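You operate a simulated robot arm through the tools that you are given. There is no shell and no other tool.

You are at the controls of a simulated robot arm. One attempt, no reset.

Task
Brush the round plate bright, then clear the swarf from under it.
Fine: yellow brush for the rust, plate to the flat bed, red brush for the swarf; both brushes back. Set down upright: yellow brush, red brush. What is to be rubbed or washed off counts as gone when no trace of it is left.

It is judged by the outcome, as a careful person would: the job done as asked, and still so three seconds after it is handed in. It fails if anything else is knocked over, pushed out of place, dropped, spilled or broken.

Robot
A 6-joint arm with a two-finger gripper, fixed in place. Base frame: the origin is on the floor under the middle of its stand, x ahead of it, y to its left, z up; the work surface is at about z = 841. Lengths are in mm, angles in rad, forces in N, time in s.
It reaches about 1206 mm from its shoulder. Its first joint turns from -2.897 to 2.897 rad. Payload 2.45 kg.
The tool frame sits at the grasp point between the pads (the TCP): z along the fingers, y along the line on which they close. The tips reach 20 mm beyond it. The gripper opens to 140 mm; its body begins 168 mm behind the TCP.
Orientation is that of the tool frame in the base frame, as a unit quaternion [x, y, z, w]. With the fingers straight down and closing along the base's y, the tool's x points along the base's -x, its y along +y and its z along -z.

Tools
- The arm moves only by the tool play_rows. Its argument "targets" is a list of rows, each a list of 7 numbers: the finger opening in mm, from 0 to 140, then the shift along the tool's x, y, z in units of 50 mm (1.0 is 50 mm), then the turn, a rotation vector about the tool's x, y, z in units of 6 degrees (1.0 is 6 degrees). In form: [[gripper, tx, ty, tz, wx, wy, wz], ...]. A call has 1 to 20 rows; each row shifts and turns the commanded pose from where the row before left it, along the tool's axes as they then stand. A call with a number of a shift or a turn outside -1 to 1 is refused whole. Each row takes 0.2 s and may step no farther than 50 mm and 0.15 rad from the row before; otherwise, or with a gripper value out of range, the whole call is refused. A pose out of reach is approached as far as the arm can. The call stops where the force on the tool passes 90 N (or 10 N more than at its start, if that is more) or the arm is blocked; 0.2 s more then pass. The fingers move at their own pace (about 45 mm/s each) and stop on an object; they squeeze with about 25 N. The grip force told is the motor's: it shows also when the fingers shut on nothing. Time passes only in rows, and 0.2 s behind the last, so rows that do not move let the fingers close. The reply holds the time, the measured pose of the TCP, the force on the tool along the base axes, the opening and the grip force, in the units named above and with some noise, with the torque about the TCP (base axes, N m) and any sound that the robot's microphone picked up, and new pictures: "show" is both (left out), scene, wrist or none.
- Cameras (640 x 400 px; columns grow to the right, rows downward): "scene" is fixed at [414.5, 654.1, 1457]; the picture's right is [-0.88, -0.47, 0.00], its down [-0.33, 0.61, -0.72] and it looks along [0.34, -0.64, -0.69] (base axes); focal length 336 px, centre (320, 200). "wrist" rides on the gripper at [78, 11, -209] in the tool frame; the picture's right is [-0.14, 0.99, 0.00], its down [-0.92, -0.13, -0.37] and it looks along [-0.37, -0.05, 0.93] (tool axes); focal length 280 px, centre (320, 200). There is no depth. A picture from a camera that has moved, and an enlarged one, comes with that camera's place and axes in the base frame and with its lens. The place of the scene camera against the robot may be out by one fixed shift of up to 25 mm in any direction.
- close_up(camera, box): a new picture of the part [left, top, right, bottom] of that camera's present view, enlarged. The clock stands still meanwhile.
- sign_off(): hands the job in; it is judged then, once.

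Places have to be worked out from the pictures, the camera data and where the tool is seen. Open the gripper and draw the arm clear of the work before you hand the job in, unless the task says otherwise.

The tools are called after ">>>" as a command line: name --pt "numbers of a row" for each row, then --argument value for the rest, lists and objects as JSON in quotes. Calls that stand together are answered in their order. play_rows: Moves the arm, as the interface text tells. Its arguments: {"type":"object","properties":{"targets":{"type":"array"},"show":{"type":"string","enum":["both","scene","wrist","none"]}},"required":["targets"]} The other tools are called the same way: close_up (camera, box) takes an enlarged picture of a part of a camera's view; sign_off () hands the job in.

At the start:

```text
t: 0.0
tcp_pos: [666.1, -78.9, 1091.8]
ee_rot: [-0.001, 1.0, 0.0, -0.001]
force: [1.0, 0.3, 0.4]
wrist_torque: [0.0, -0.01, 0.03]
opening: 140.2
finger_force: 0.1
```

scene: 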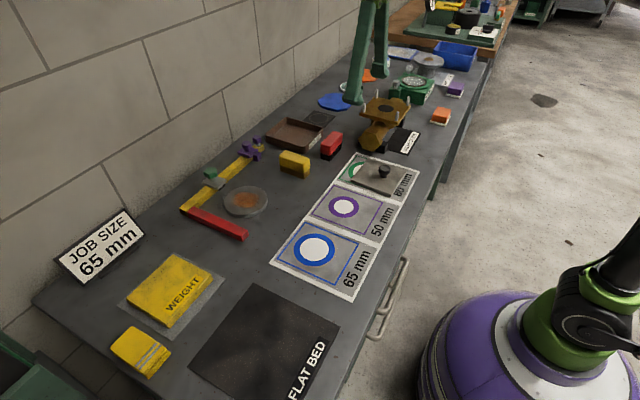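
wrist: 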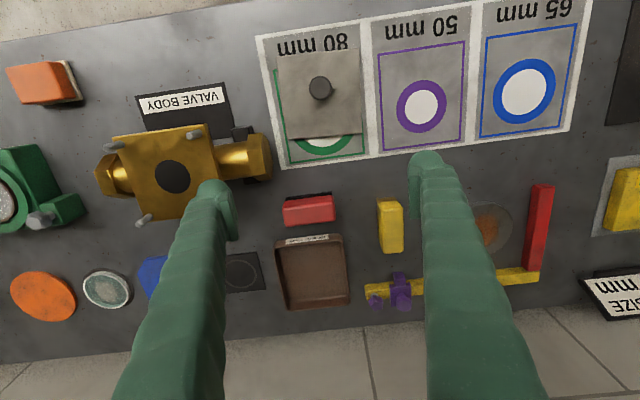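

I start by looking closely at the scene before moving; the pictures show a bench with several items and I need to identify the plate, brushes, flat bed and swarf.

>>> close_up --camera "scene" --box '[160, 100, 360, 260]'

>>> close_up --camera "scene" --box '[300, 30, 480, 160]'

>>> close_up --camera "scene" --box '[30, 200, 380, 400]'

>>> close_up --camera "wrist" --box '[260, 160, 640, 340]'

>>> close_up --camera "wrist" --box '[0, 40, 300, 340]'

```text
2.50 times, centred on (260, 180) of scene
camera zoom: at [414.5, 654.1, 1457.0], right [-0.88, -0.47, 0.0], down [-0.33, 0.61, -0.72], along [0.34, -0.64, -0.69], focal length 840 px, centre (470, 250)
```

zoom: 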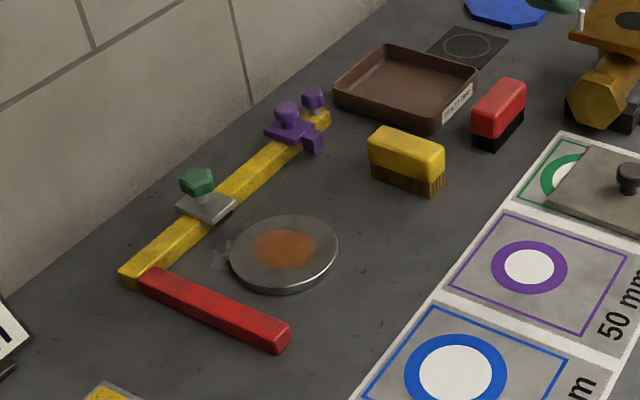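

```text
3.08 times, centred on (390, 95) of scene
camera zoom: at [414.5, 654.1, 1457.0], right [-0.88, -0.47, 0.0], down [-0.33, 0.61, -0.72], along [0.34, -0.64, -0.69], focal length 1034 px, centre (105, 523)
```

zoom: 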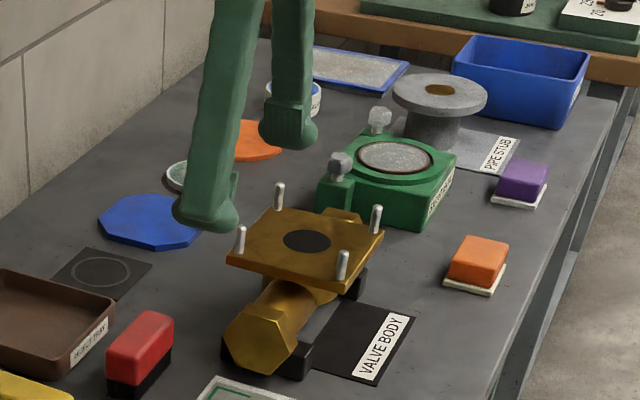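

```text
1.83 times, centred on (205, 300) of scene
camera zoom: at [414.5, 654.1, 1457.0], right [-0.88, -0.47, 0.0], down [-0.33, 0.61, -0.72], along [0.34, -0.64, -0.69], focal length 614 px, centre (530, 17)
```

zoom: 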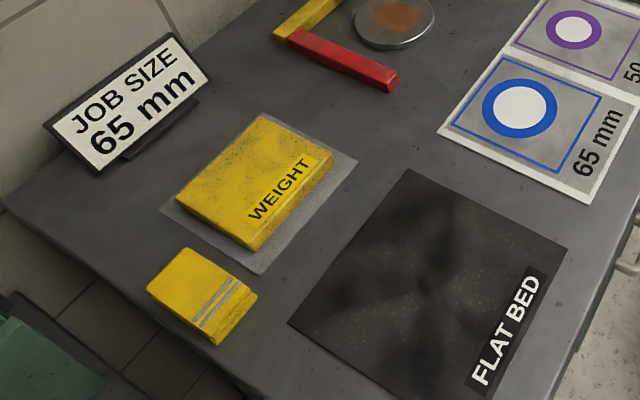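

```text
1.68 times, centred on (450, 250) of wrist
camera zoom: at [587.5, -67.5, 1300.4], right [0.14, 0.99, 0.0], down [0.92, -0.13, 0.37], along [0.37, -0.05, -0.93], focal length 472 px, centre (101, 116)
```

zoom: 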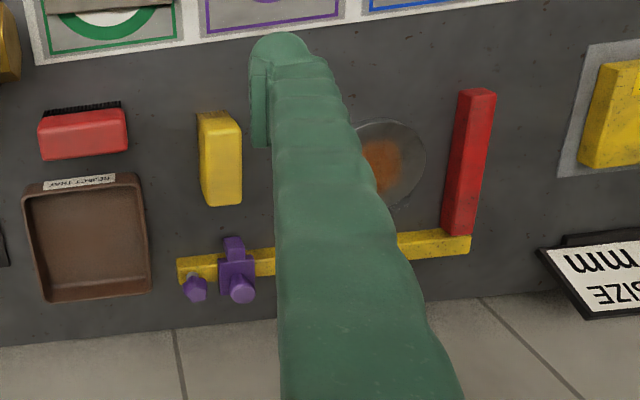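

```text
1.33 times, centred on (150, 190) of wrist
camera zoom: at [587.5, -67.5, 1300.4], right [0.14, 0.99, 0.0], down [0.92, -0.13, 0.37], along [0.37, -0.05, -0.93], focal length 374 px, centre (547, 213)
```

zoom: 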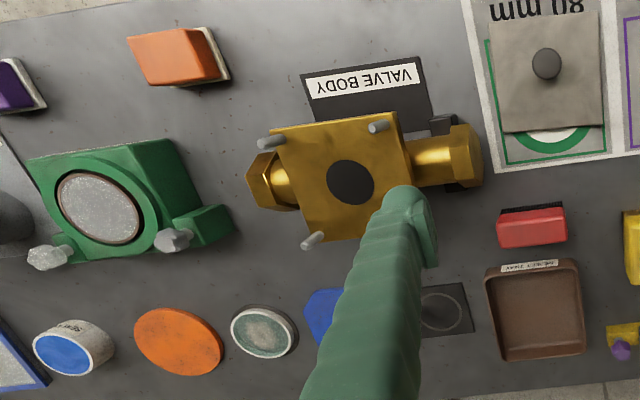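

The rusty round plate seems to lie near (858, 201) inside a red/yellow L-stop, the yellow brush near (816, 20), the red brush near (770, -109), and the flat bed near (620, 470). I move the wrist camera over the plate at height to measure better.

>>> play_rows --pt "140 -0.21 0.84 0 0 0 0" --pt "140 -0.21 0.84 0 0 0 0" --pt "140 -0.21 0.84 0 0 0 0" --pt "140 -0.21 0.84 0 0 0 0" --pt "140 -0.21 0.84 0 0 0 0" --pt "140 -0.21 0.84 0 0 0 0" --pt "140 -0.21 0.84 0 0 0 0" --pt "140 0 0 0 0 0 0" --show "both"

```text
t: 1.8
tcp_pos: [738.9, 217.1, 1092.6]
ee_rot: [0.0, 1.0, 0.0, 0.001]
force: [-0.6, -0.3, 0.5]
wrist_torque: [-0.02, -0.04, 0.01]
opening: 140.0
finger_force: 0.1
camera wrist: at [660.2, 227.8, 1300.9], right [0.14, 0.99, 0.0], down [0.92, -0.13, 0.37], along [0.37, -0.05, -0.93], focal length 280 px, centre (320, 200)
```

scene: 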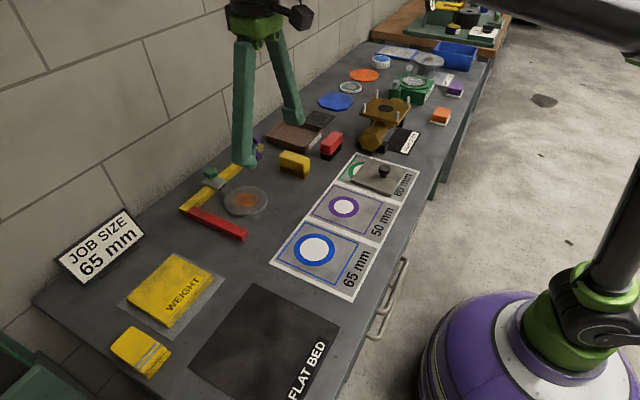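
wrist: 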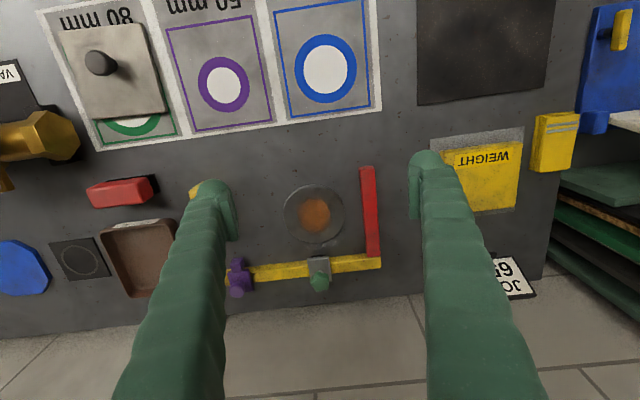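

>>> close_up --camera "wrist" --box '[220, 140, 420, 300]'

>>> close_up --camera "wrist" --box '[400, 0, 640, 230]'

>>> close_up --camera "scene" --box '[170, 140, 290, 260]'

```text
2.50 times, centred on (320, 220) of wrist
camera zoom: at [660.2, 227.8, 1300.9], right [0.14, 0.99, 0.0], down [0.92, -0.13, 0.37], along [0.37, -0.05, -0.93], focal length 701 px, centre (320, 150)
```

zoom: 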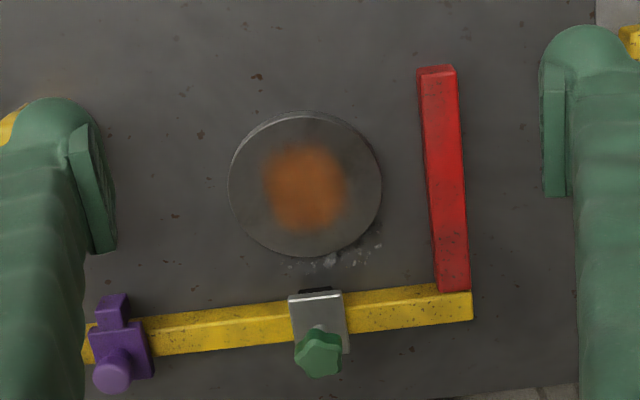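

```text
1.74 times, centred on (520, 115) of wrist
camera zoom: at [660.2, 227.8, 1300.9], right [0.14, 0.99, 0.0], down [0.92, -0.13, 0.37], along [0.37, -0.05, -0.93], focal length 488 px, centre (-28, 348)
```

zoom: 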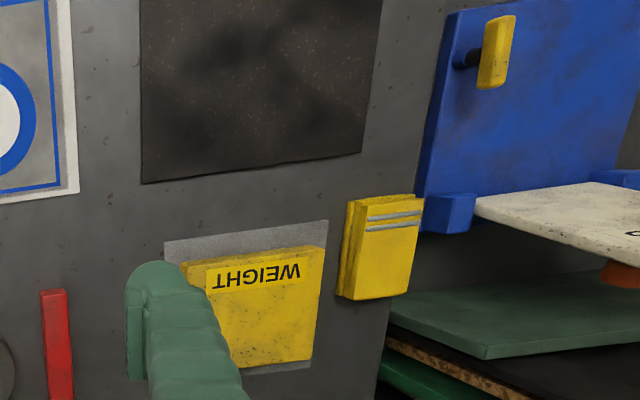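

```text
3.33 times, centred on (230, 200) of scene
camera zoom: at [414.5, 654.1, 1457.0], right [-0.88, -0.47, 0.0], down [-0.33, 0.61, -0.72], along [0.34, -0.64, -0.69], focal length 1120 px, centre (620, 200)
```

zoom: 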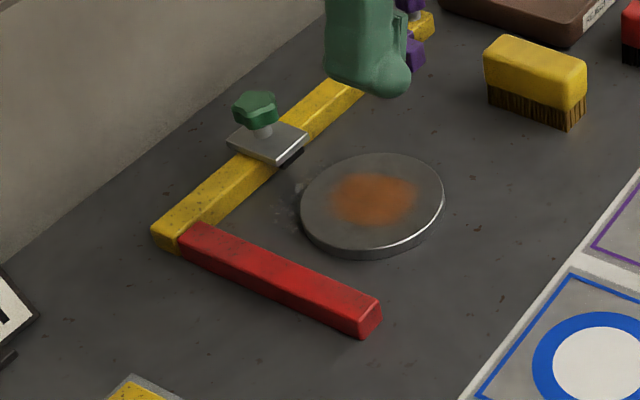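

The plate looks about 108 mm across, centred near (863, 188), with swarf peeking out on the far side and a red bar at y≈275 and clamp at x≈947. Next I move to view both brushes from above between the fingers.

>>> play_rows --pt "140 0.13 -0.83 0 0 0 0" --pt "140 0.13 -0.83 0 0 0 0" --pt "140 0.13 -0.83 0 0 0 0" --pt "140 0.13 -0.83 0 0 0 0" --pt "140 0.13 -0.83 0 0 0 0" --pt "140 0.13 -0.83 0 0 0 0" --pt "140 0 0 0 0 0 0" --show "both"

>>> close_up --camera "wrist" --box '[220, 120, 420, 280]'

>>> close_up --camera "scene" --box '[260, 120, 370, 200]'

```text
t: 3.4
tcp_pos: [700.9, -32.3, 1092.2]
ee_rot: [-0.001, 1.0, 0.0, 0.0]
force: [-0.3, 0.4, 0.2]
wrist_torque: [0.02, 0.01, 0.01]
opening: 140.1
finger_force: 0.0
camera wrist: at [622.2, -22.1, 1301.1], right [0.14, 0.99, 0.0], down [0.92, -0.13, 0.37], along [0.37, -0.05, -0.93], focal length 280 px, centre (320, 200)
```

scene: 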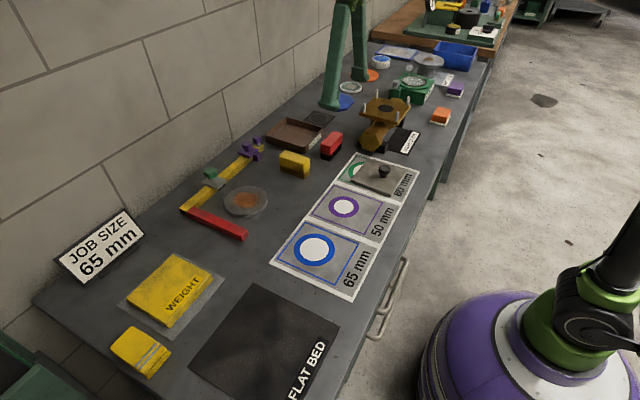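
wrist: 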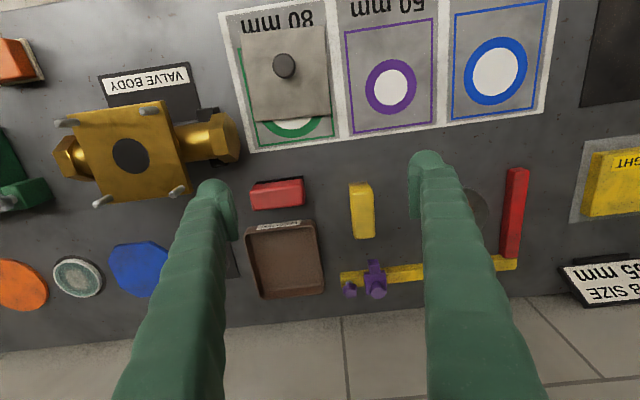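

```text
2.50 times, centred on (320, 200) of wrist
camera zoom: at [622.2, -22.1, 1301.1], right [0.14, 0.99, 0.0], down [0.92, -0.13, 0.37], along [0.37, -0.05, -0.93], focal length 701 px, centre (320, 200)
```

zoom: 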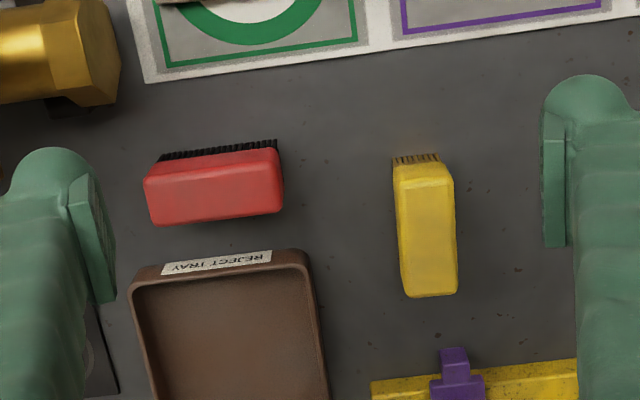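

```text
5.00 times, centred on (315, 160) of scene
camera zoom: at [414.5, 654.1, 1457.0], right [-0.88, -0.47, 0.0], down [-0.33, 0.61, -0.72], along [0.34, -0.64, -0.69], focal length 1680 px, centre (345, 400)
```

zoom: 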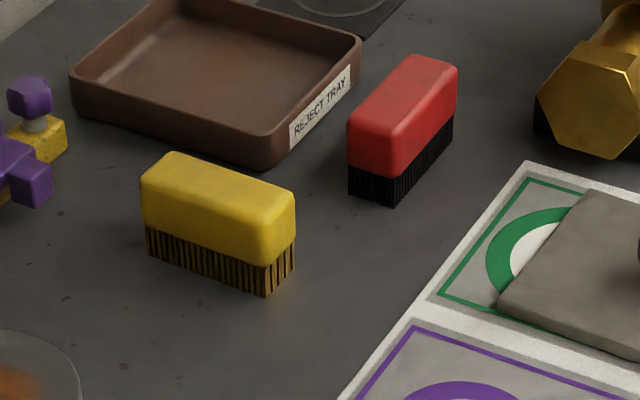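

Both brushes stand upright about 75 × 34 × 58 mm: yellow centred near (820, 19) lengthwise along x, red near (771, -110) lengthwise along y. I move above the yellow brush and narrow the opening, then look again before descending.

>>> play_rows --pt "90 -0.595 0.255 0.46 0 0 0" --pt "90 -0.595 0.255 0.46 0 0 0" --pt "90 -0.595 0.255 0.46 0 0 0" --pt "90 -0.595 0.255 0.46 0 0 0" --pt "90 0 0 0 0 0 0" --show "both"

>>> close_up --camera "wrist" --box '[200, 60, 440, 210]'

>>> close_up --camera "scene" --box '[240, 60, 380, 200]'

```text
t: 4.6
tcp_pos: [820.0, 18.3, 1000.0]
ee_rot: [0.001, 1.0, 0.0, 0.0]
force: [0.9, -0.1, 0.0]
wrist_torque: [-0.01, 0.0, -0.01]
opening: 90.1
finger_force: 0.0
camera wrist: at [742.6, 28.9, 1209.1], right [0.14, 0.99, 0.0], down [0.92, -0.13, 0.37], along [0.37, -0.05, -0.93], focal length 280 px, centre (320, 200)
```

scene: 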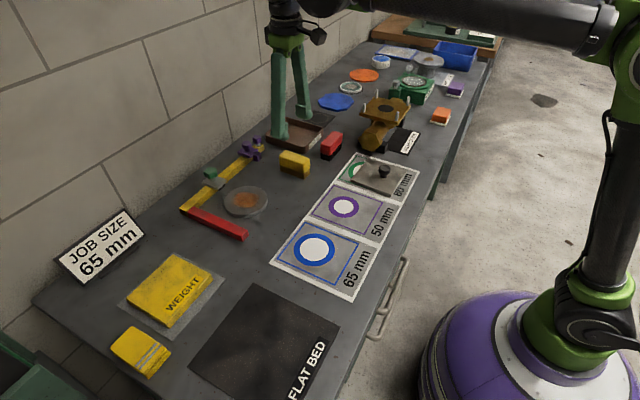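
wrist: 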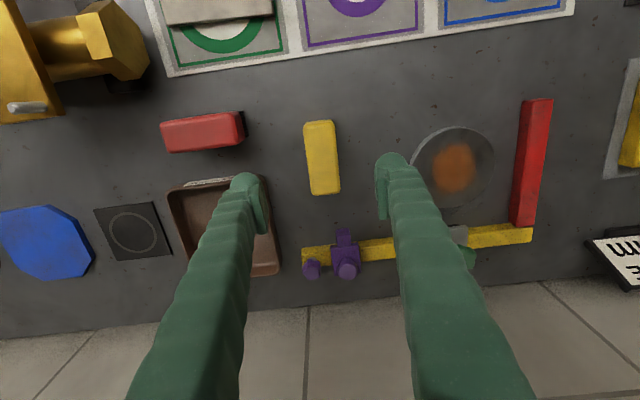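

```text
2.67 times, centred on (320, 135) of wrist
camera zoom: at [742.6, 28.9, 1209.1], right [0.14, 0.99, 0.0], down [0.92, -0.13, 0.37], along [0.37, -0.05, -0.93], focal length 748 px, centre (320, 373)
```

zoom: 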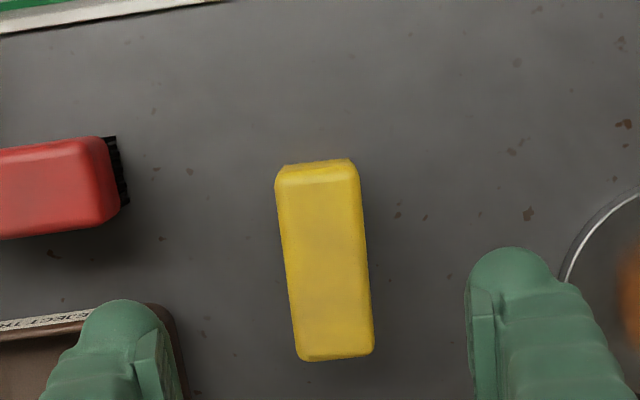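

```text
2.86 times, centred on (310, 130) of scene
camera zoom: at [414.5, 654.1, 1457.0], right [-0.88, -0.47, 0.0], down [-0.33, 0.61, -0.72], along [0.34, -0.64, -0.69], focal length 960 px, centre (349, 400)
```

zoom: 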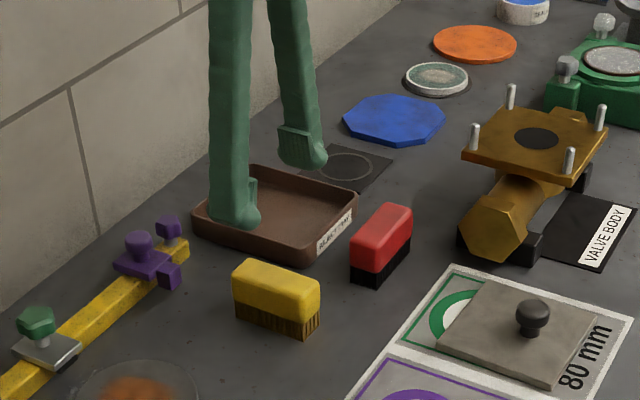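

The brush is centred at about (820, 21) with about -1.7° yaw. I shift and turn slightly, descend to TCP z≈882 so the pads hold the yellow body, and close.

>>> play_rows --pt "80 0 0.05 0.6 0 0 0.28" --pt "80 0 0 0.6 0 0 0" --pt "80 0 0 0.6 0 0 0" --pt "80 0 0 0.36 0 0 0" --pt "80 0 0 0.2 0 0 0" --pt "30 0 0 0 0 0 0" --pt "25 0 0 0 0 0 0" --pt "25 0 0 0 0 0 0" --pt "25 0 0 0 0 0 0" --pt "25 0 0 0 0 0 0" --show "both"

>>> close_up --camera "scene" --box '[240, 100, 360, 200]'

```text
t: 6.8
tcp_pos: [818.5, 21.5, 881.5]
ee_rot: [0.015, 1.0, 0.001, 0.0]
force: [-0.4, 0.0, 0.6]
wrist_torque: [-0.01, -0.01, 0.01]
opening: 34.7
finger_force: 24.9
camera wrist: at [741.8, 33.1, 1090.6], right [0.17, 0.99, 0.0], down [0.92, -0.16, 0.37], along [0.36, -0.06, -0.93], focal length 280 px, centre (320, 200)
```

scene: 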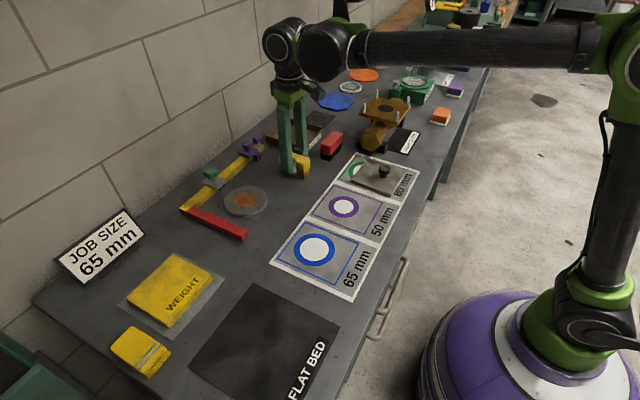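
wrist: 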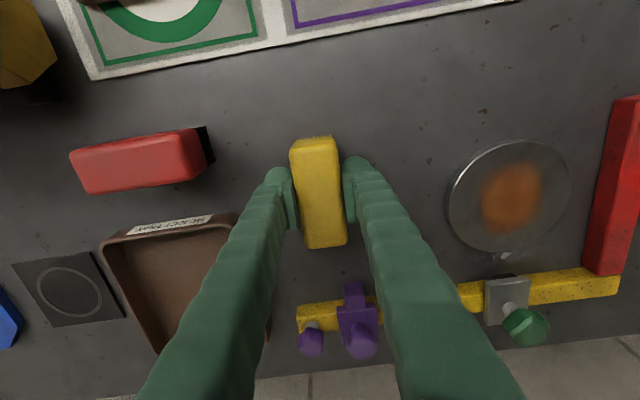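

```text
4.00 times, centred on (300, 150) of scene
camera zoom: at [414.5, 654.1, 1457.0], right [-0.88, -0.47, 0.0], down [-0.33, 0.61, -0.72], along [0.34, -0.64, -0.69], focal length 1344 px, centre (400, 400)
```

zoom: 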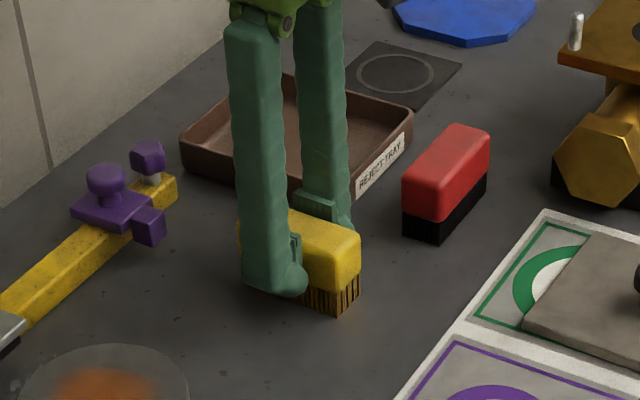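

Grip is firm at 34.7 mm opening on the brush (pickup pose 818.5, 21.5, 881.5). I lift it 60 mm and carry it over the plate centre at about (862, 190).

>>> play_rows --pt "25 0 0 -0.6 0 0 0" --pt "25 0 0 -0.6 0 0 0" --pt "25 -0.195 0.846 0 0 0 0" --pt "25 -0.195 0.846 0 0 0 0" --pt "25 -0.195 0.846 0 0 0 0" --pt "25 -0.195 0.846 0 0 0 0" --pt "25 0 0 0 0 0 0" --show "both"

>>> close_up --camera "scene" --box '[180, 110, 320, 250]'

```text
t: 8.4
tcp_pos: [864.2, 189.5, 942.1]
ee_rot: [0.014, 1.0, 0.0, 0.0]
force: [0.3, 0.6, -1.1]
wrist_torque: [-0.04, -0.01, 0.04]
opening: 34.5
finger_force: 25.2
camera wrist: at [786.5, 202.3, 1150.6], right [0.17, 0.99, 0.0], down [0.92, -0.16, 0.37], along [0.36, -0.06, -0.93], focal length 280 px, centre (320, 200)
```

scene: 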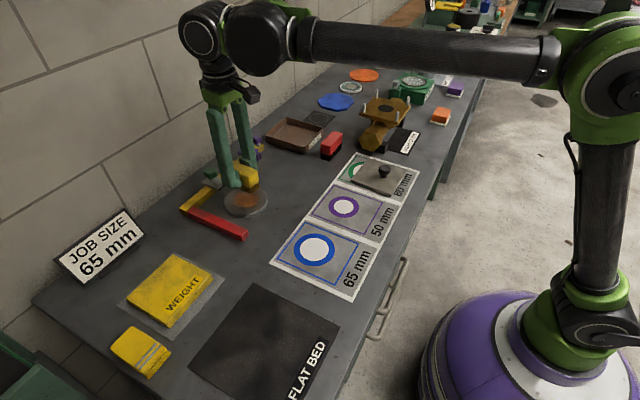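
wrist: 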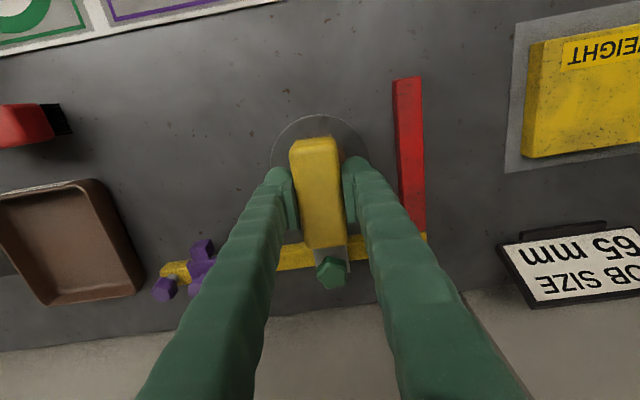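

```text
2.86 times, centred on (250, 180) of scene
camera zoom: at [414.5, 654.1, 1457.0], right [-0.88, -0.47, 0.0], down [-0.33, 0.61, -0.72], along [0.34, -0.64, -0.69], focal length 960 px, centre (520, 257)
```

zoom: 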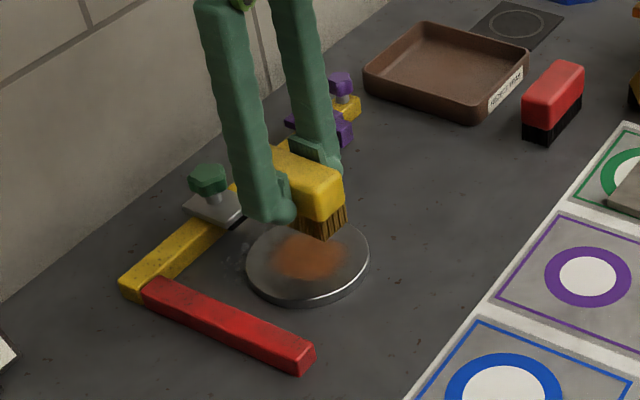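

The brush sits centred above the plate (plate centre ≈ (863, 189), radius ≈ 53). I lower it carefully to just above expected contact, then feel for the touch.

>>> play_rows --pt "25 0 0 0.4 0 0 0" --pt "25 0 0 0.36 0 0 0" --pt "25 0 0 0.06 0 0 0" --pt "25 0 0 0 0 0 0" --show "none"

>>> play_rows --pt "25 0 0 0.04 0 0 0" --pt "25 0 0 0.04 0 0 0" --show "none"

```text
t: 9.4
tcp_pos: [864.1, 189.1, 901.2]
ee_rot: [0.015, 1.0, 0.0, 0.0]
force: [0.6, 0.7, -0.1]
wrist_torque: [0.02, -0.03, -0.02]
opening: 34.6
finger_force: 24.8
```

```text
t: 10.0
tcp_pos: [863.4, 189.0, 897.3]
ee_rot: [0.015, 1.0, 0.001, 0.0]
force: [0.4, -0.2, -0.4]
wrist_torque: [0.03, -0.01, -0.01]
opening: 34.5
finger_force: 25.7
```

No contact yet at z≈897; I continue down in 1.5 mm steps.

>>> play_rows --pt "25 0 0 0.03 0 0 0" --pt "25 0 0 0.03 0 0 0" --show "none"

>>> play_rows --pt "25 0 0 0.02 0 0 0" --pt "25 0 0 0.02 0 0 0" --show "none"

```text
t: 10.6
tcp_pos: [862.8, 187.8, 895.1]
ee_rot: [0.015, 1.0, 0.001, -0.001]
force: [0.2, -0.2, 0.1]
wrist_torque: [0.01, 0.01, -0.04]
opening: 34.3
finger_force: 25.0
```

```text
t: 11.2
tcp_pos: [863.6, 188.3, 893.0]
ee_rot: [0.015, 1.0, 0.0, 0.0]
force: [6.7, 2.9, 24.6]
wrist_torque: [0.08, -0.12, -0.01]
opening: 34.5
finger_force: 25.2
```

Contact is at about z≈894 (24.6 N now). I ease off slightly to a lighter pressure before stroking.

>>> play_rows --pt "25 0 0 -0.012 0 0 0" --pt "25 0 0 0 0 0 0" --show "scene"

>>> close_up --camera "scene" --box '[180, 130, 320, 250]'

```text
t: 11.8
tcp_pos: [863.6, 189.0, 893.4]
ee_rot: [0.016, 1.0, 0.001, 0.0]
force: [0.2, 2.5, 11.5]
wrist_torque: [0.03, -0.02, 0.03]
opening: 34.9
finger_force: 24.8
```

scene: 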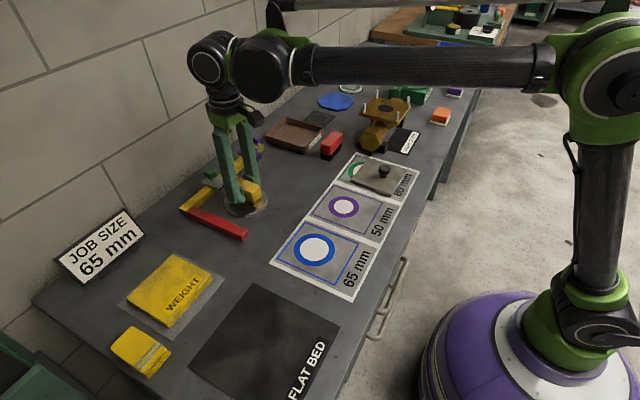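

```text
3.33 times, centred on (250, 190) of scene
camera zoom: at [414.5, 654.1, 1457.0], right [-0.88, -0.47, 0.0], down [-0.33, 0.61, -0.72], along [0.34, -0.64, -0.69], focal length 1120 px, centre (553, 233)
```

zoom: 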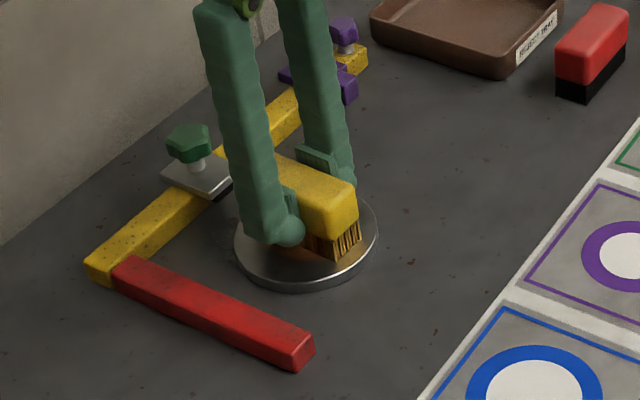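

At about 11 N the brush rests on the rust. I do a gentle first pass of strokes ±20 mm along y and check that the plate doesn't slide.

>>> play_rows --pt "25 0 0.15 0 0 0 0" --pt "25 0 0.2 0 0 0 0" --pt "25 0 0.1 0 0 0 0" --pt "25 0 -0.2 0 0 0 0" --pt "25 0 -0.25 0 0 0 0" --pt "25 0 -0.25 0 0 0 0" --pt "25 0 -0.2 0 0 0 0" --show "both"

>>> close_up --camera "scene" --box '[180, 130, 320, 250]'

```text
t: 13.4
tcp_pos: [861.6, 166.4, 892.5]
ee_rot: [0.016, 1.0, 0.0, 0.001]
force: [0.3, 5.4, 15.5]
wrist_torque: [0.13, 0.01, 0.0]
opening: 34.6
finger_force: 25.4
camera wrist: at [784.9, 179.8, 1101.3], right [0.17, 0.99, 0.0], down [0.92, -0.16, 0.37], along [0.36, -0.06, -0.93], focal length 280 px, centre (320, 200)
```

scene: 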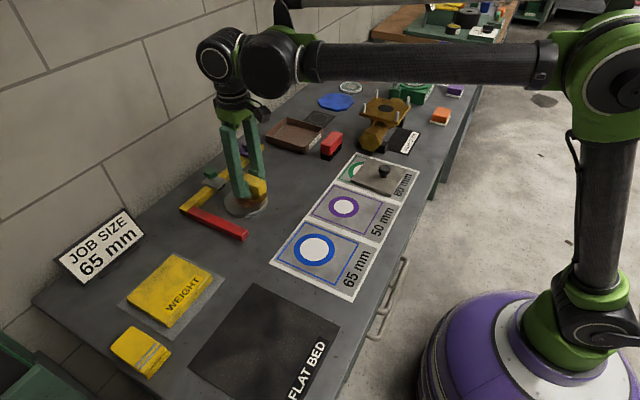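
wrist: 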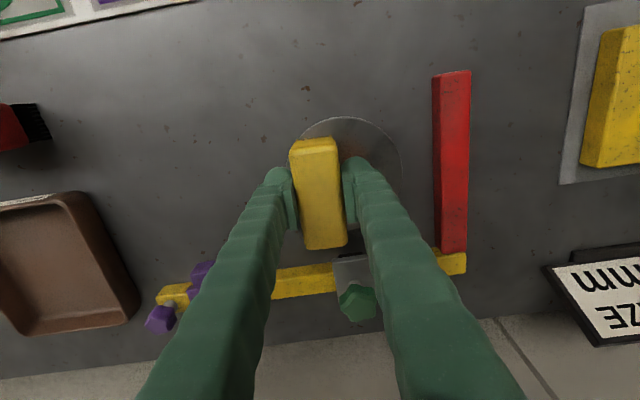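

```text
3.33 times, centred on (250, 190) of scene
camera zoom: at [414.5, 654.1, 1457.0], right [-0.88, -0.47, 0.0], down [-0.33, 0.61, -0.72], along [0.34, -0.64, -0.69], focal length 1120 px, centre (553, 233)
```

zoom: 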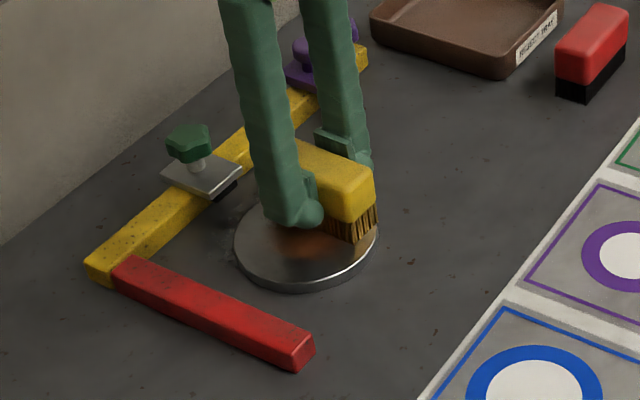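

The rust is already fading and the plate has not moved. I continue with longer back-and-forth strokes.

>>> play_rows --pt "25 0 0.25 0 0 0 0" --pt "25 0 0.25 0 0 0 0" --pt "25 0 0.25 0 0 0 0" --pt "25 0 0.25 0 0 0 0" --pt "25 0 -0.25 0 0 0 0" --pt "25 0 -0.25 0 0 0 0" --pt "25 0 -0.25 0 0 0 0" --pt "25 0 -0.25 0 0 0 0" --pt "25 0 0.25 0 0 0 0" --pt "25 0 0.25 0 0 0 0" --pt "25 0 0.25 0 0 0 0" --pt "25 0 0.25 0 0 0 0" --pt "25 0 -0.25 0 0 0 0" --pt "25 0 -0.25 0 0 0 0" --pt "25 0 -0.25 0 0 0 0" --pt "25 0 -0.25 0 0 0 0" --show "both"

>>> close_up --camera "scene" --box '[180, 130, 320, 250]'

```text
t: 16.8
tcp_pos: [862.6, 164.6, 893.2]
ee_rot: [0.016, 1.0, 0.0, 0.0]
force: [1.5, 0.8, 3.8]
wrist_torque: [0.01, -0.01, 0.01]
opening: 34.7
finger_force: 25.3
camera wrist: at [785.0, 179.2, 1101.3], right [0.17, 0.99, 0.0], down [0.92, -0.16, 0.37], along [0.36, -0.06, -0.93], focal length 280 px, centre (320, 200)
```

scene: 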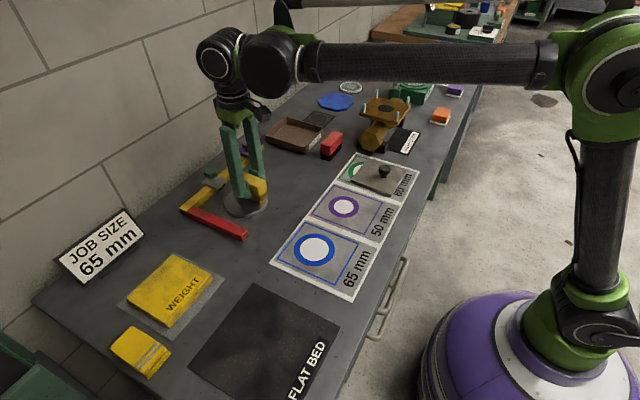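
wrist: 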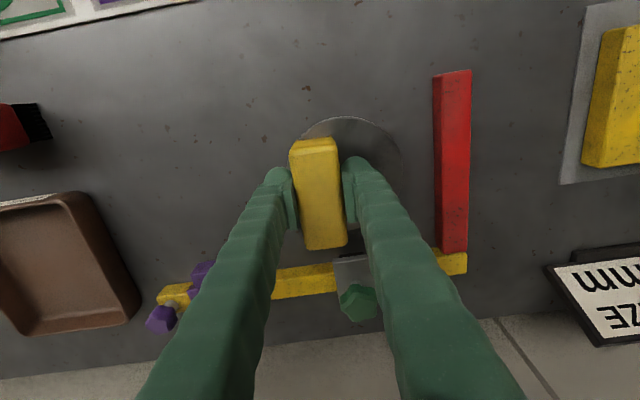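

```text
3.33 times, centred on (250, 190) of scene
camera zoom: at [414.5, 654.1, 1457.0], right [-0.88, -0.47, 0.0], down [-0.33, 0.61, -0.72], along [0.34, -0.64, -0.69], focal length 1120 px, centre (553, 233)
```

zoom: 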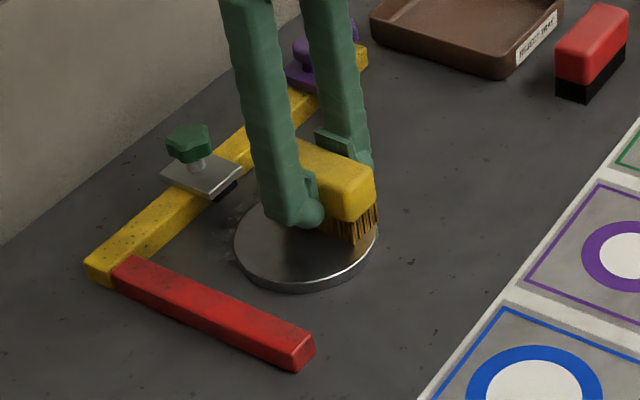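

The rust looks almost or entirely gone. I lift off and move aside to inspect the plate.

>>> play_rows --pt "25 0 0 -0.5 0 0 0" --pt "25 0 0 -0.6 0 0 0" --pt "25 0 -0.8 0 0 0 0" --pt "25 0 -0.8 0 0 0 0" --pt "25 0 -0.4 0 0 0 0" --pt "25 0 0 0 0 0 0" --show "both"

>>> close_up --camera "scene" --box '[190, 160, 290, 240]'

>>> close_up --camera "wrist" --box '[360, 80, 560, 260]'

```text
t: 18.2
tcp_pos: [859.7, 65.3, 948.8]
ee_rot: [0.014, 1.0, 0.0, 0.0]
force: [-0.5, -0.4, -0.4]
wrist_torque: [0.02, -0.02, 0.0]
opening: 34.9
finger_force: 24.9
camera wrist: at [781.6, 78.8, 1156.4], right [0.17, 0.99, 0.0], down [0.92, -0.16, 0.37], along [0.36, -0.06, -0.93], focal length 280 px, centre (320, 200)
```

scene: 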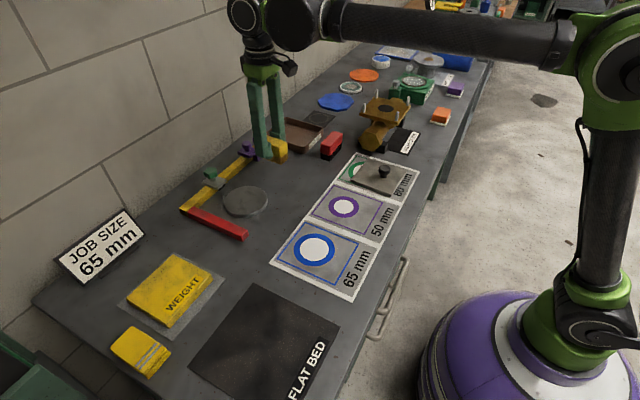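
wrist: 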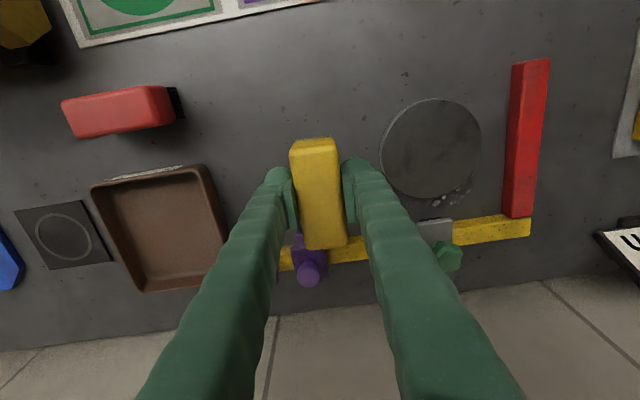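

```text
5.00 times, centred on (240, 200) of scene
camera zoom: at [414.5, 654.1, 1457.0], right [-0.88, -0.47, 0.0], down [-0.33, 0.61, -0.72], along [0.34, -0.64, -0.69], focal length 1680 px, centre (720, 200)
```

zoom: 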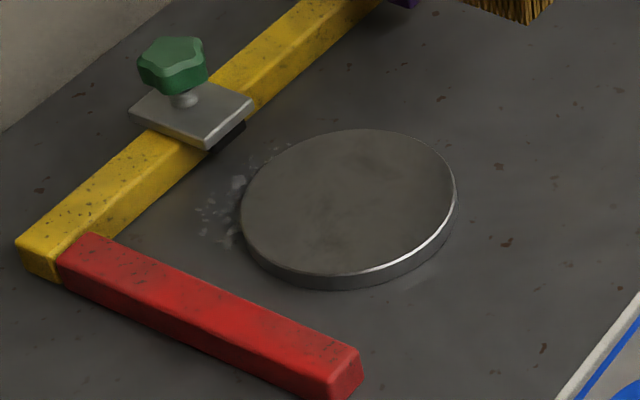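

```text
2.22 times, centred on (460, 170) of wrist
camera zoom: at [781.6, 78.8, 1156.4], right [0.17, 0.99, 0.0], down [0.92, -0.16, 0.37], along [0.36, -0.06, -0.93], focal length 623 px, centre (9, 267)
```

zoom: 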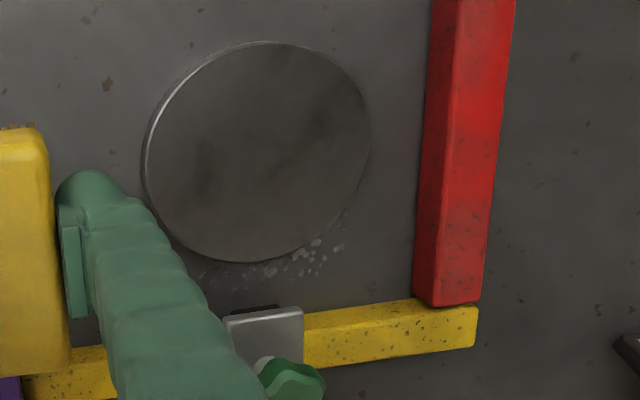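

No orange is visible any more. To be sure no faint trace remains I give the plate a second short pass, including slight x offsets.

>>> play_rows --pt "25 0 0.85 0 0 0 0" --pt "25 0 0.85 0 0 0 0" --pt "25 0 0.77 0 0 0 0" --pt "25 0 0 0.5 0 0 0" --pt "25 0 0 0.5 0 0 0" --pt "25 0 0 0.1 0 0 0" --pt "25 0 0 0 0 0 0" --show "none"

```text
t: 19.8
tcp_pos: [863.4, 189.7, 893.2]
ee_rot: [0.015, 1.0, 0.001, 0.0]
force: [-0.4, -0.5, -0.6]
wrist_torque: [0.01, 0.0, -0.02]
opening: 34.5
finger_force: 25.1
```

>>> play_rows --pt "25 0 0 0.016 0 0 0" --pt "25 0 0 0 0 0 0" --show "none"

```text
t: 20.4
tcp_pos: [862.1, 189.4, 893.9]
ee_rot: [0.015, 1.0, 0.0, 0.001]
force: [1.8, 1.1, 16.2]
wrist_torque: [0.06, 0.01, 0.01]
opening: 34.9
finger_force: 24.9
```

In contact again at about 16 N. I stroke across the plate with slight forward/back offsets.

>>> play_rows --pt "25 0 0.25 0 0 0 0" --pt "25 0 0.25 0 0 0 0" --pt "25 -0.2 -0.25 0 0 0 0" --pt "25 0 -0.25 0 0 0 0" --pt "25 0 -0.25 0 0 0 0" --pt "25 0 -0.25 0 0 0 0" --pt "25 0.2 0.25 0 0 0 0" --pt "25 0.2 0.25 0 0 0 0" --pt "25 0 0.25 0 0 0 0" --pt "25 0 0.25 0 0 0 0" --pt "25 0 -0.25 0 0 0 0" --pt "25 0 -0.25 0 0 0 0" --pt "25 0 -0.25 0 0 0 0" --pt "25 -0.2 -0.25 0 0 0 0" --pt "25 0 0.25 0 0 0 0" --pt "25 0 0.25 0 0 0 0" --pt "25 0 0 -0.5 0 0 0" --pt "25 0 0 -0.6 0 0 0" --show "none"

>>> play_rows --pt "25 0.3 -0.8 0 0 0 0" --pt "25 0.3 -0.8 0 0 0 0" --pt "25 0.13 -0.8 0 0 0 0" --pt "25 0 -0.8 0 0 0 0" --pt "25 0 -0.16 0 0 0 0" --pt "25 0 0 0 0 0 0" --show "both"

>>> close_up --camera "scene" --box '[190, 160, 290, 240]'

>>> close_up --camera "wrist" --box '[400, 80, 620, 280]'

```text
t: 24.2
tcp_pos: [863.9, 190.1, 948.0]
ee_rot: [0.015, 1.0, 0.001, 0.001]
force: [-0.2, 0.7, -1.4]
wrist_torque: [-0.03, 0.03, -0.04]
opening: 35.0
finger_force: 24.9
```

```text
t: 25.6
tcp_pos: [821.4, 21.7, 947.0]
ee_rot: [0.015, 1.0, -0.001, 0.0]
force: [1.1, 0.0, -0.8]
wrist_torque: [-0.02, 0.02, -0.01]
opening: 34.7
finger_force: 25.0
camera wrist: at [744.8, 35.1, 1155.1], right [0.17, 0.99, 0.0], down [0.92, -0.16, 0.37], along [0.36, -0.06, -0.93], focal length 280 px, centre (320, 200)
```

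scene: 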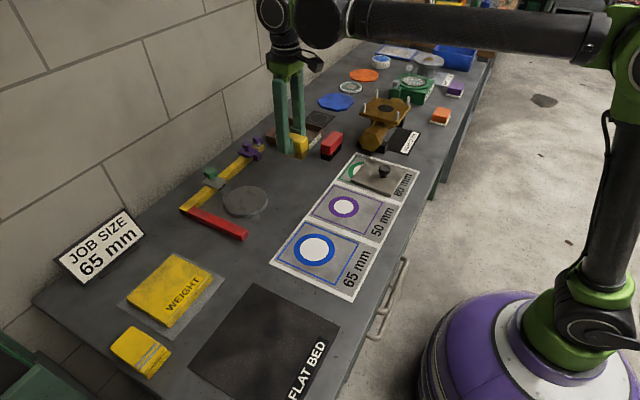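
wrist: 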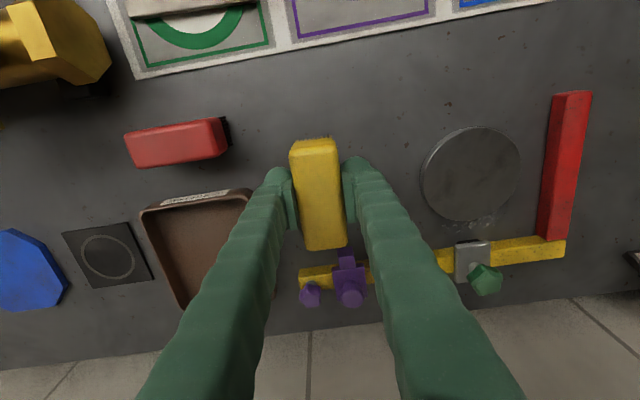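

```text
5.00 times, centred on (240, 200) of scene
camera zoom: at [414.5, 654.1, 1457.0], right [-0.88, -0.47, 0.0], down [-0.33, 0.61, -0.72], along [0.34, -0.64, -0.69], focal length 1680 px, centre (720, 200)
```

zoom: 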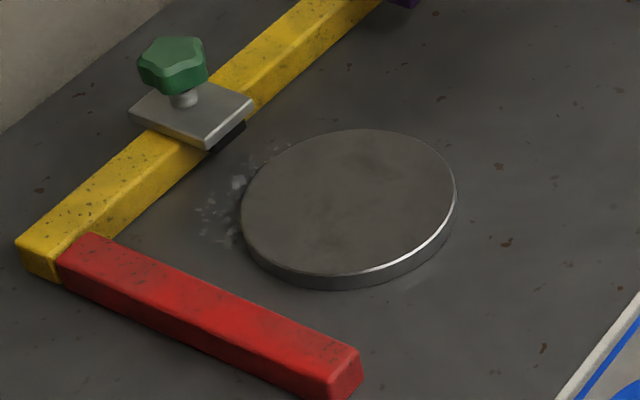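

```text
2.00 times, centred on (510, 180) of wrist
camera zoom: at [744.8, 35.1, 1155.1], right [0.17, 0.99, 0.0], down [0.92, -0.16, 0.37], along [0.36, -0.06, -0.93], focal length 561 px, centre (-60, 240)
```

zoom: 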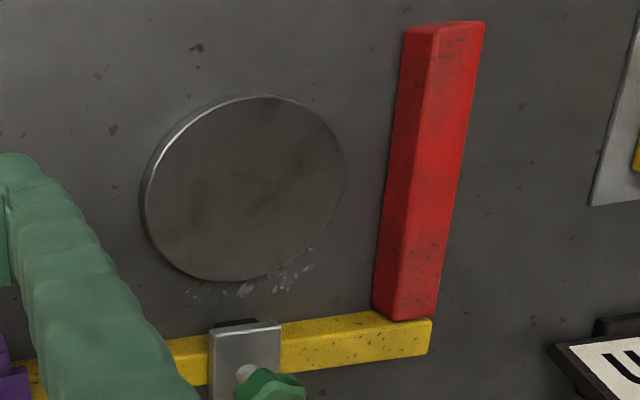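

The plate is clean (remaining mottling is unchanged metal texture) and has not moved. I'm back over the yellow brush's original spot and lower it to put it back.

>>> play_rows --pt "25 0.02 0 0.5 0 0 0" --pt "25 0 0 0.5 0 0 0" --pt "25 0 0 0.24 0 0 0" --pt "25 0 0 0.04 0 0 0" --pt "25 0 0 0 0 0 0" --show "none"

```text
t: 26.8
tcp_pos: [821.1, 22.7, 883.6]
ee_rot: [0.014, 1.0, 0.0, 0.0]
force: [-0.3, -0.3, 0.2]
wrist_torque: [-0.02, 0.01, 0.0]
opening: 34.9
finger_force: 25.0
```

>>> play_rows --pt "25 0.01 -0.01 0.02 0 0 0" --pt "25 0 0 0.01 0 0 0" --show "none"

```text
t: 27.4
tcp_pos: [820.4, 22.3, 880.6]
ee_rot: [0.014, 1.0, -0.001, 0.0]
force: [0.3, 0.0, -1.6]
wrist_torque: [-0.02, 0.02, -0.01]
opening: 34.8
finger_force: 24.8
```

Still no table contact; I keep lowering in half-millimetre steps.

>>> play_rows --pt "25 0 0 0.01 0 0 0" --pt "25 0 0 0.01 0 0 0" --show "none"

>>> play_rows --pt "25 0 0 0.01 0 0 0" --pt "25 0 0 0 0 0 0" --show "none"

```text
t: 28.0
tcp_pos: [820.7, 21.8, 879.8]
ee_rot: [0.015, 1.0, 0.0, -0.001]
force: [-0.5, -0.9, -1.0]
wrist_torque: [0.03, 0.03, -0.01]
opening: 34.9
finger_force: 25.7
```

```text
t: 28.6
tcp_pos: [820.4, 21.3, 880.8]
ee_rot: [0.015, 1.0, -0.001, 0.001]
force: [2.6, 0.3, 10.3]
wrist_torque: [0.05, -0.05, -0.02]
opening: 34.9
finger_force: 25.1
```

The brush stands on the table (10 N). I release it, and rise straight up, then look.

>>> play_rows --pt "25 0 0 -0.006 0 0 0" --pt "45 0 0 0 0 0 0" --pt "60 0 0 0 0 0 0" --pt "80 0 0 0 0 0 0" --pt "80 0 0 0 0 0 0" --pt "80 0 0 -0.4 0 0 0" --pt "80 0 0 -0.8 0 0 0" --pt "80 0 0 -0.8 0 0 0" --pt "80 0 0 -0.4 0 0 0" --pt "80 0 0 0 0 0 0" --show "both"

>>> close_up --camera "scene" --box '[250, 110, 370, 200]'

```text
t: 30.8
tcp_pos: [820.6, 22.6, 999.9]
ee_rot: [0.014, 1.0, 0.0, 0.0]
force: [-0.4, 0.6, 0.0]
wrist_torque: [-0.03, 0.01, 0.0]
opening: 79.9
finger_force: 0.1
camera wrist: at [743.3, 35.8, 1208.3], right [0.17, 0.99, 0.0], down [0.92, -0.16, 0.37], along [0.36, -0.06, -0.93], focal length 280 px, centre (320, 200)
```

scene: 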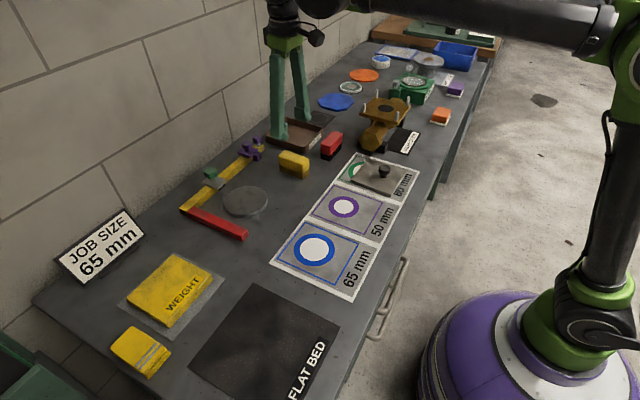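
wrist: 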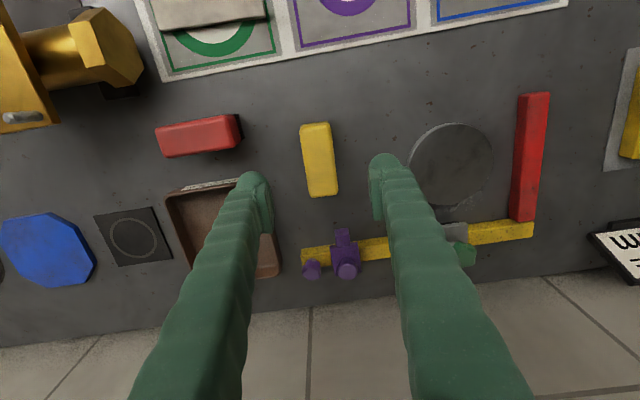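

```text
4.44 times, centred on (310, 155) of scene
camera zoom: at [414.5, 654.1, 1457.0], right [-0.88, -0.47, 0.0], down [-0.33, 0.61, -0.72], along [0.34, -0.64, -0.69], focal length 1493 px, centre (364, 400)
```

zoom: 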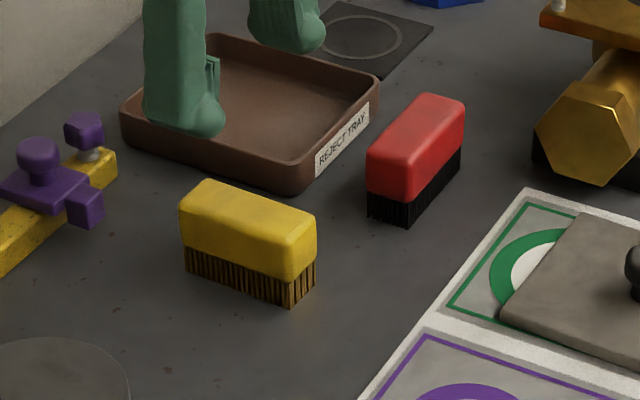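

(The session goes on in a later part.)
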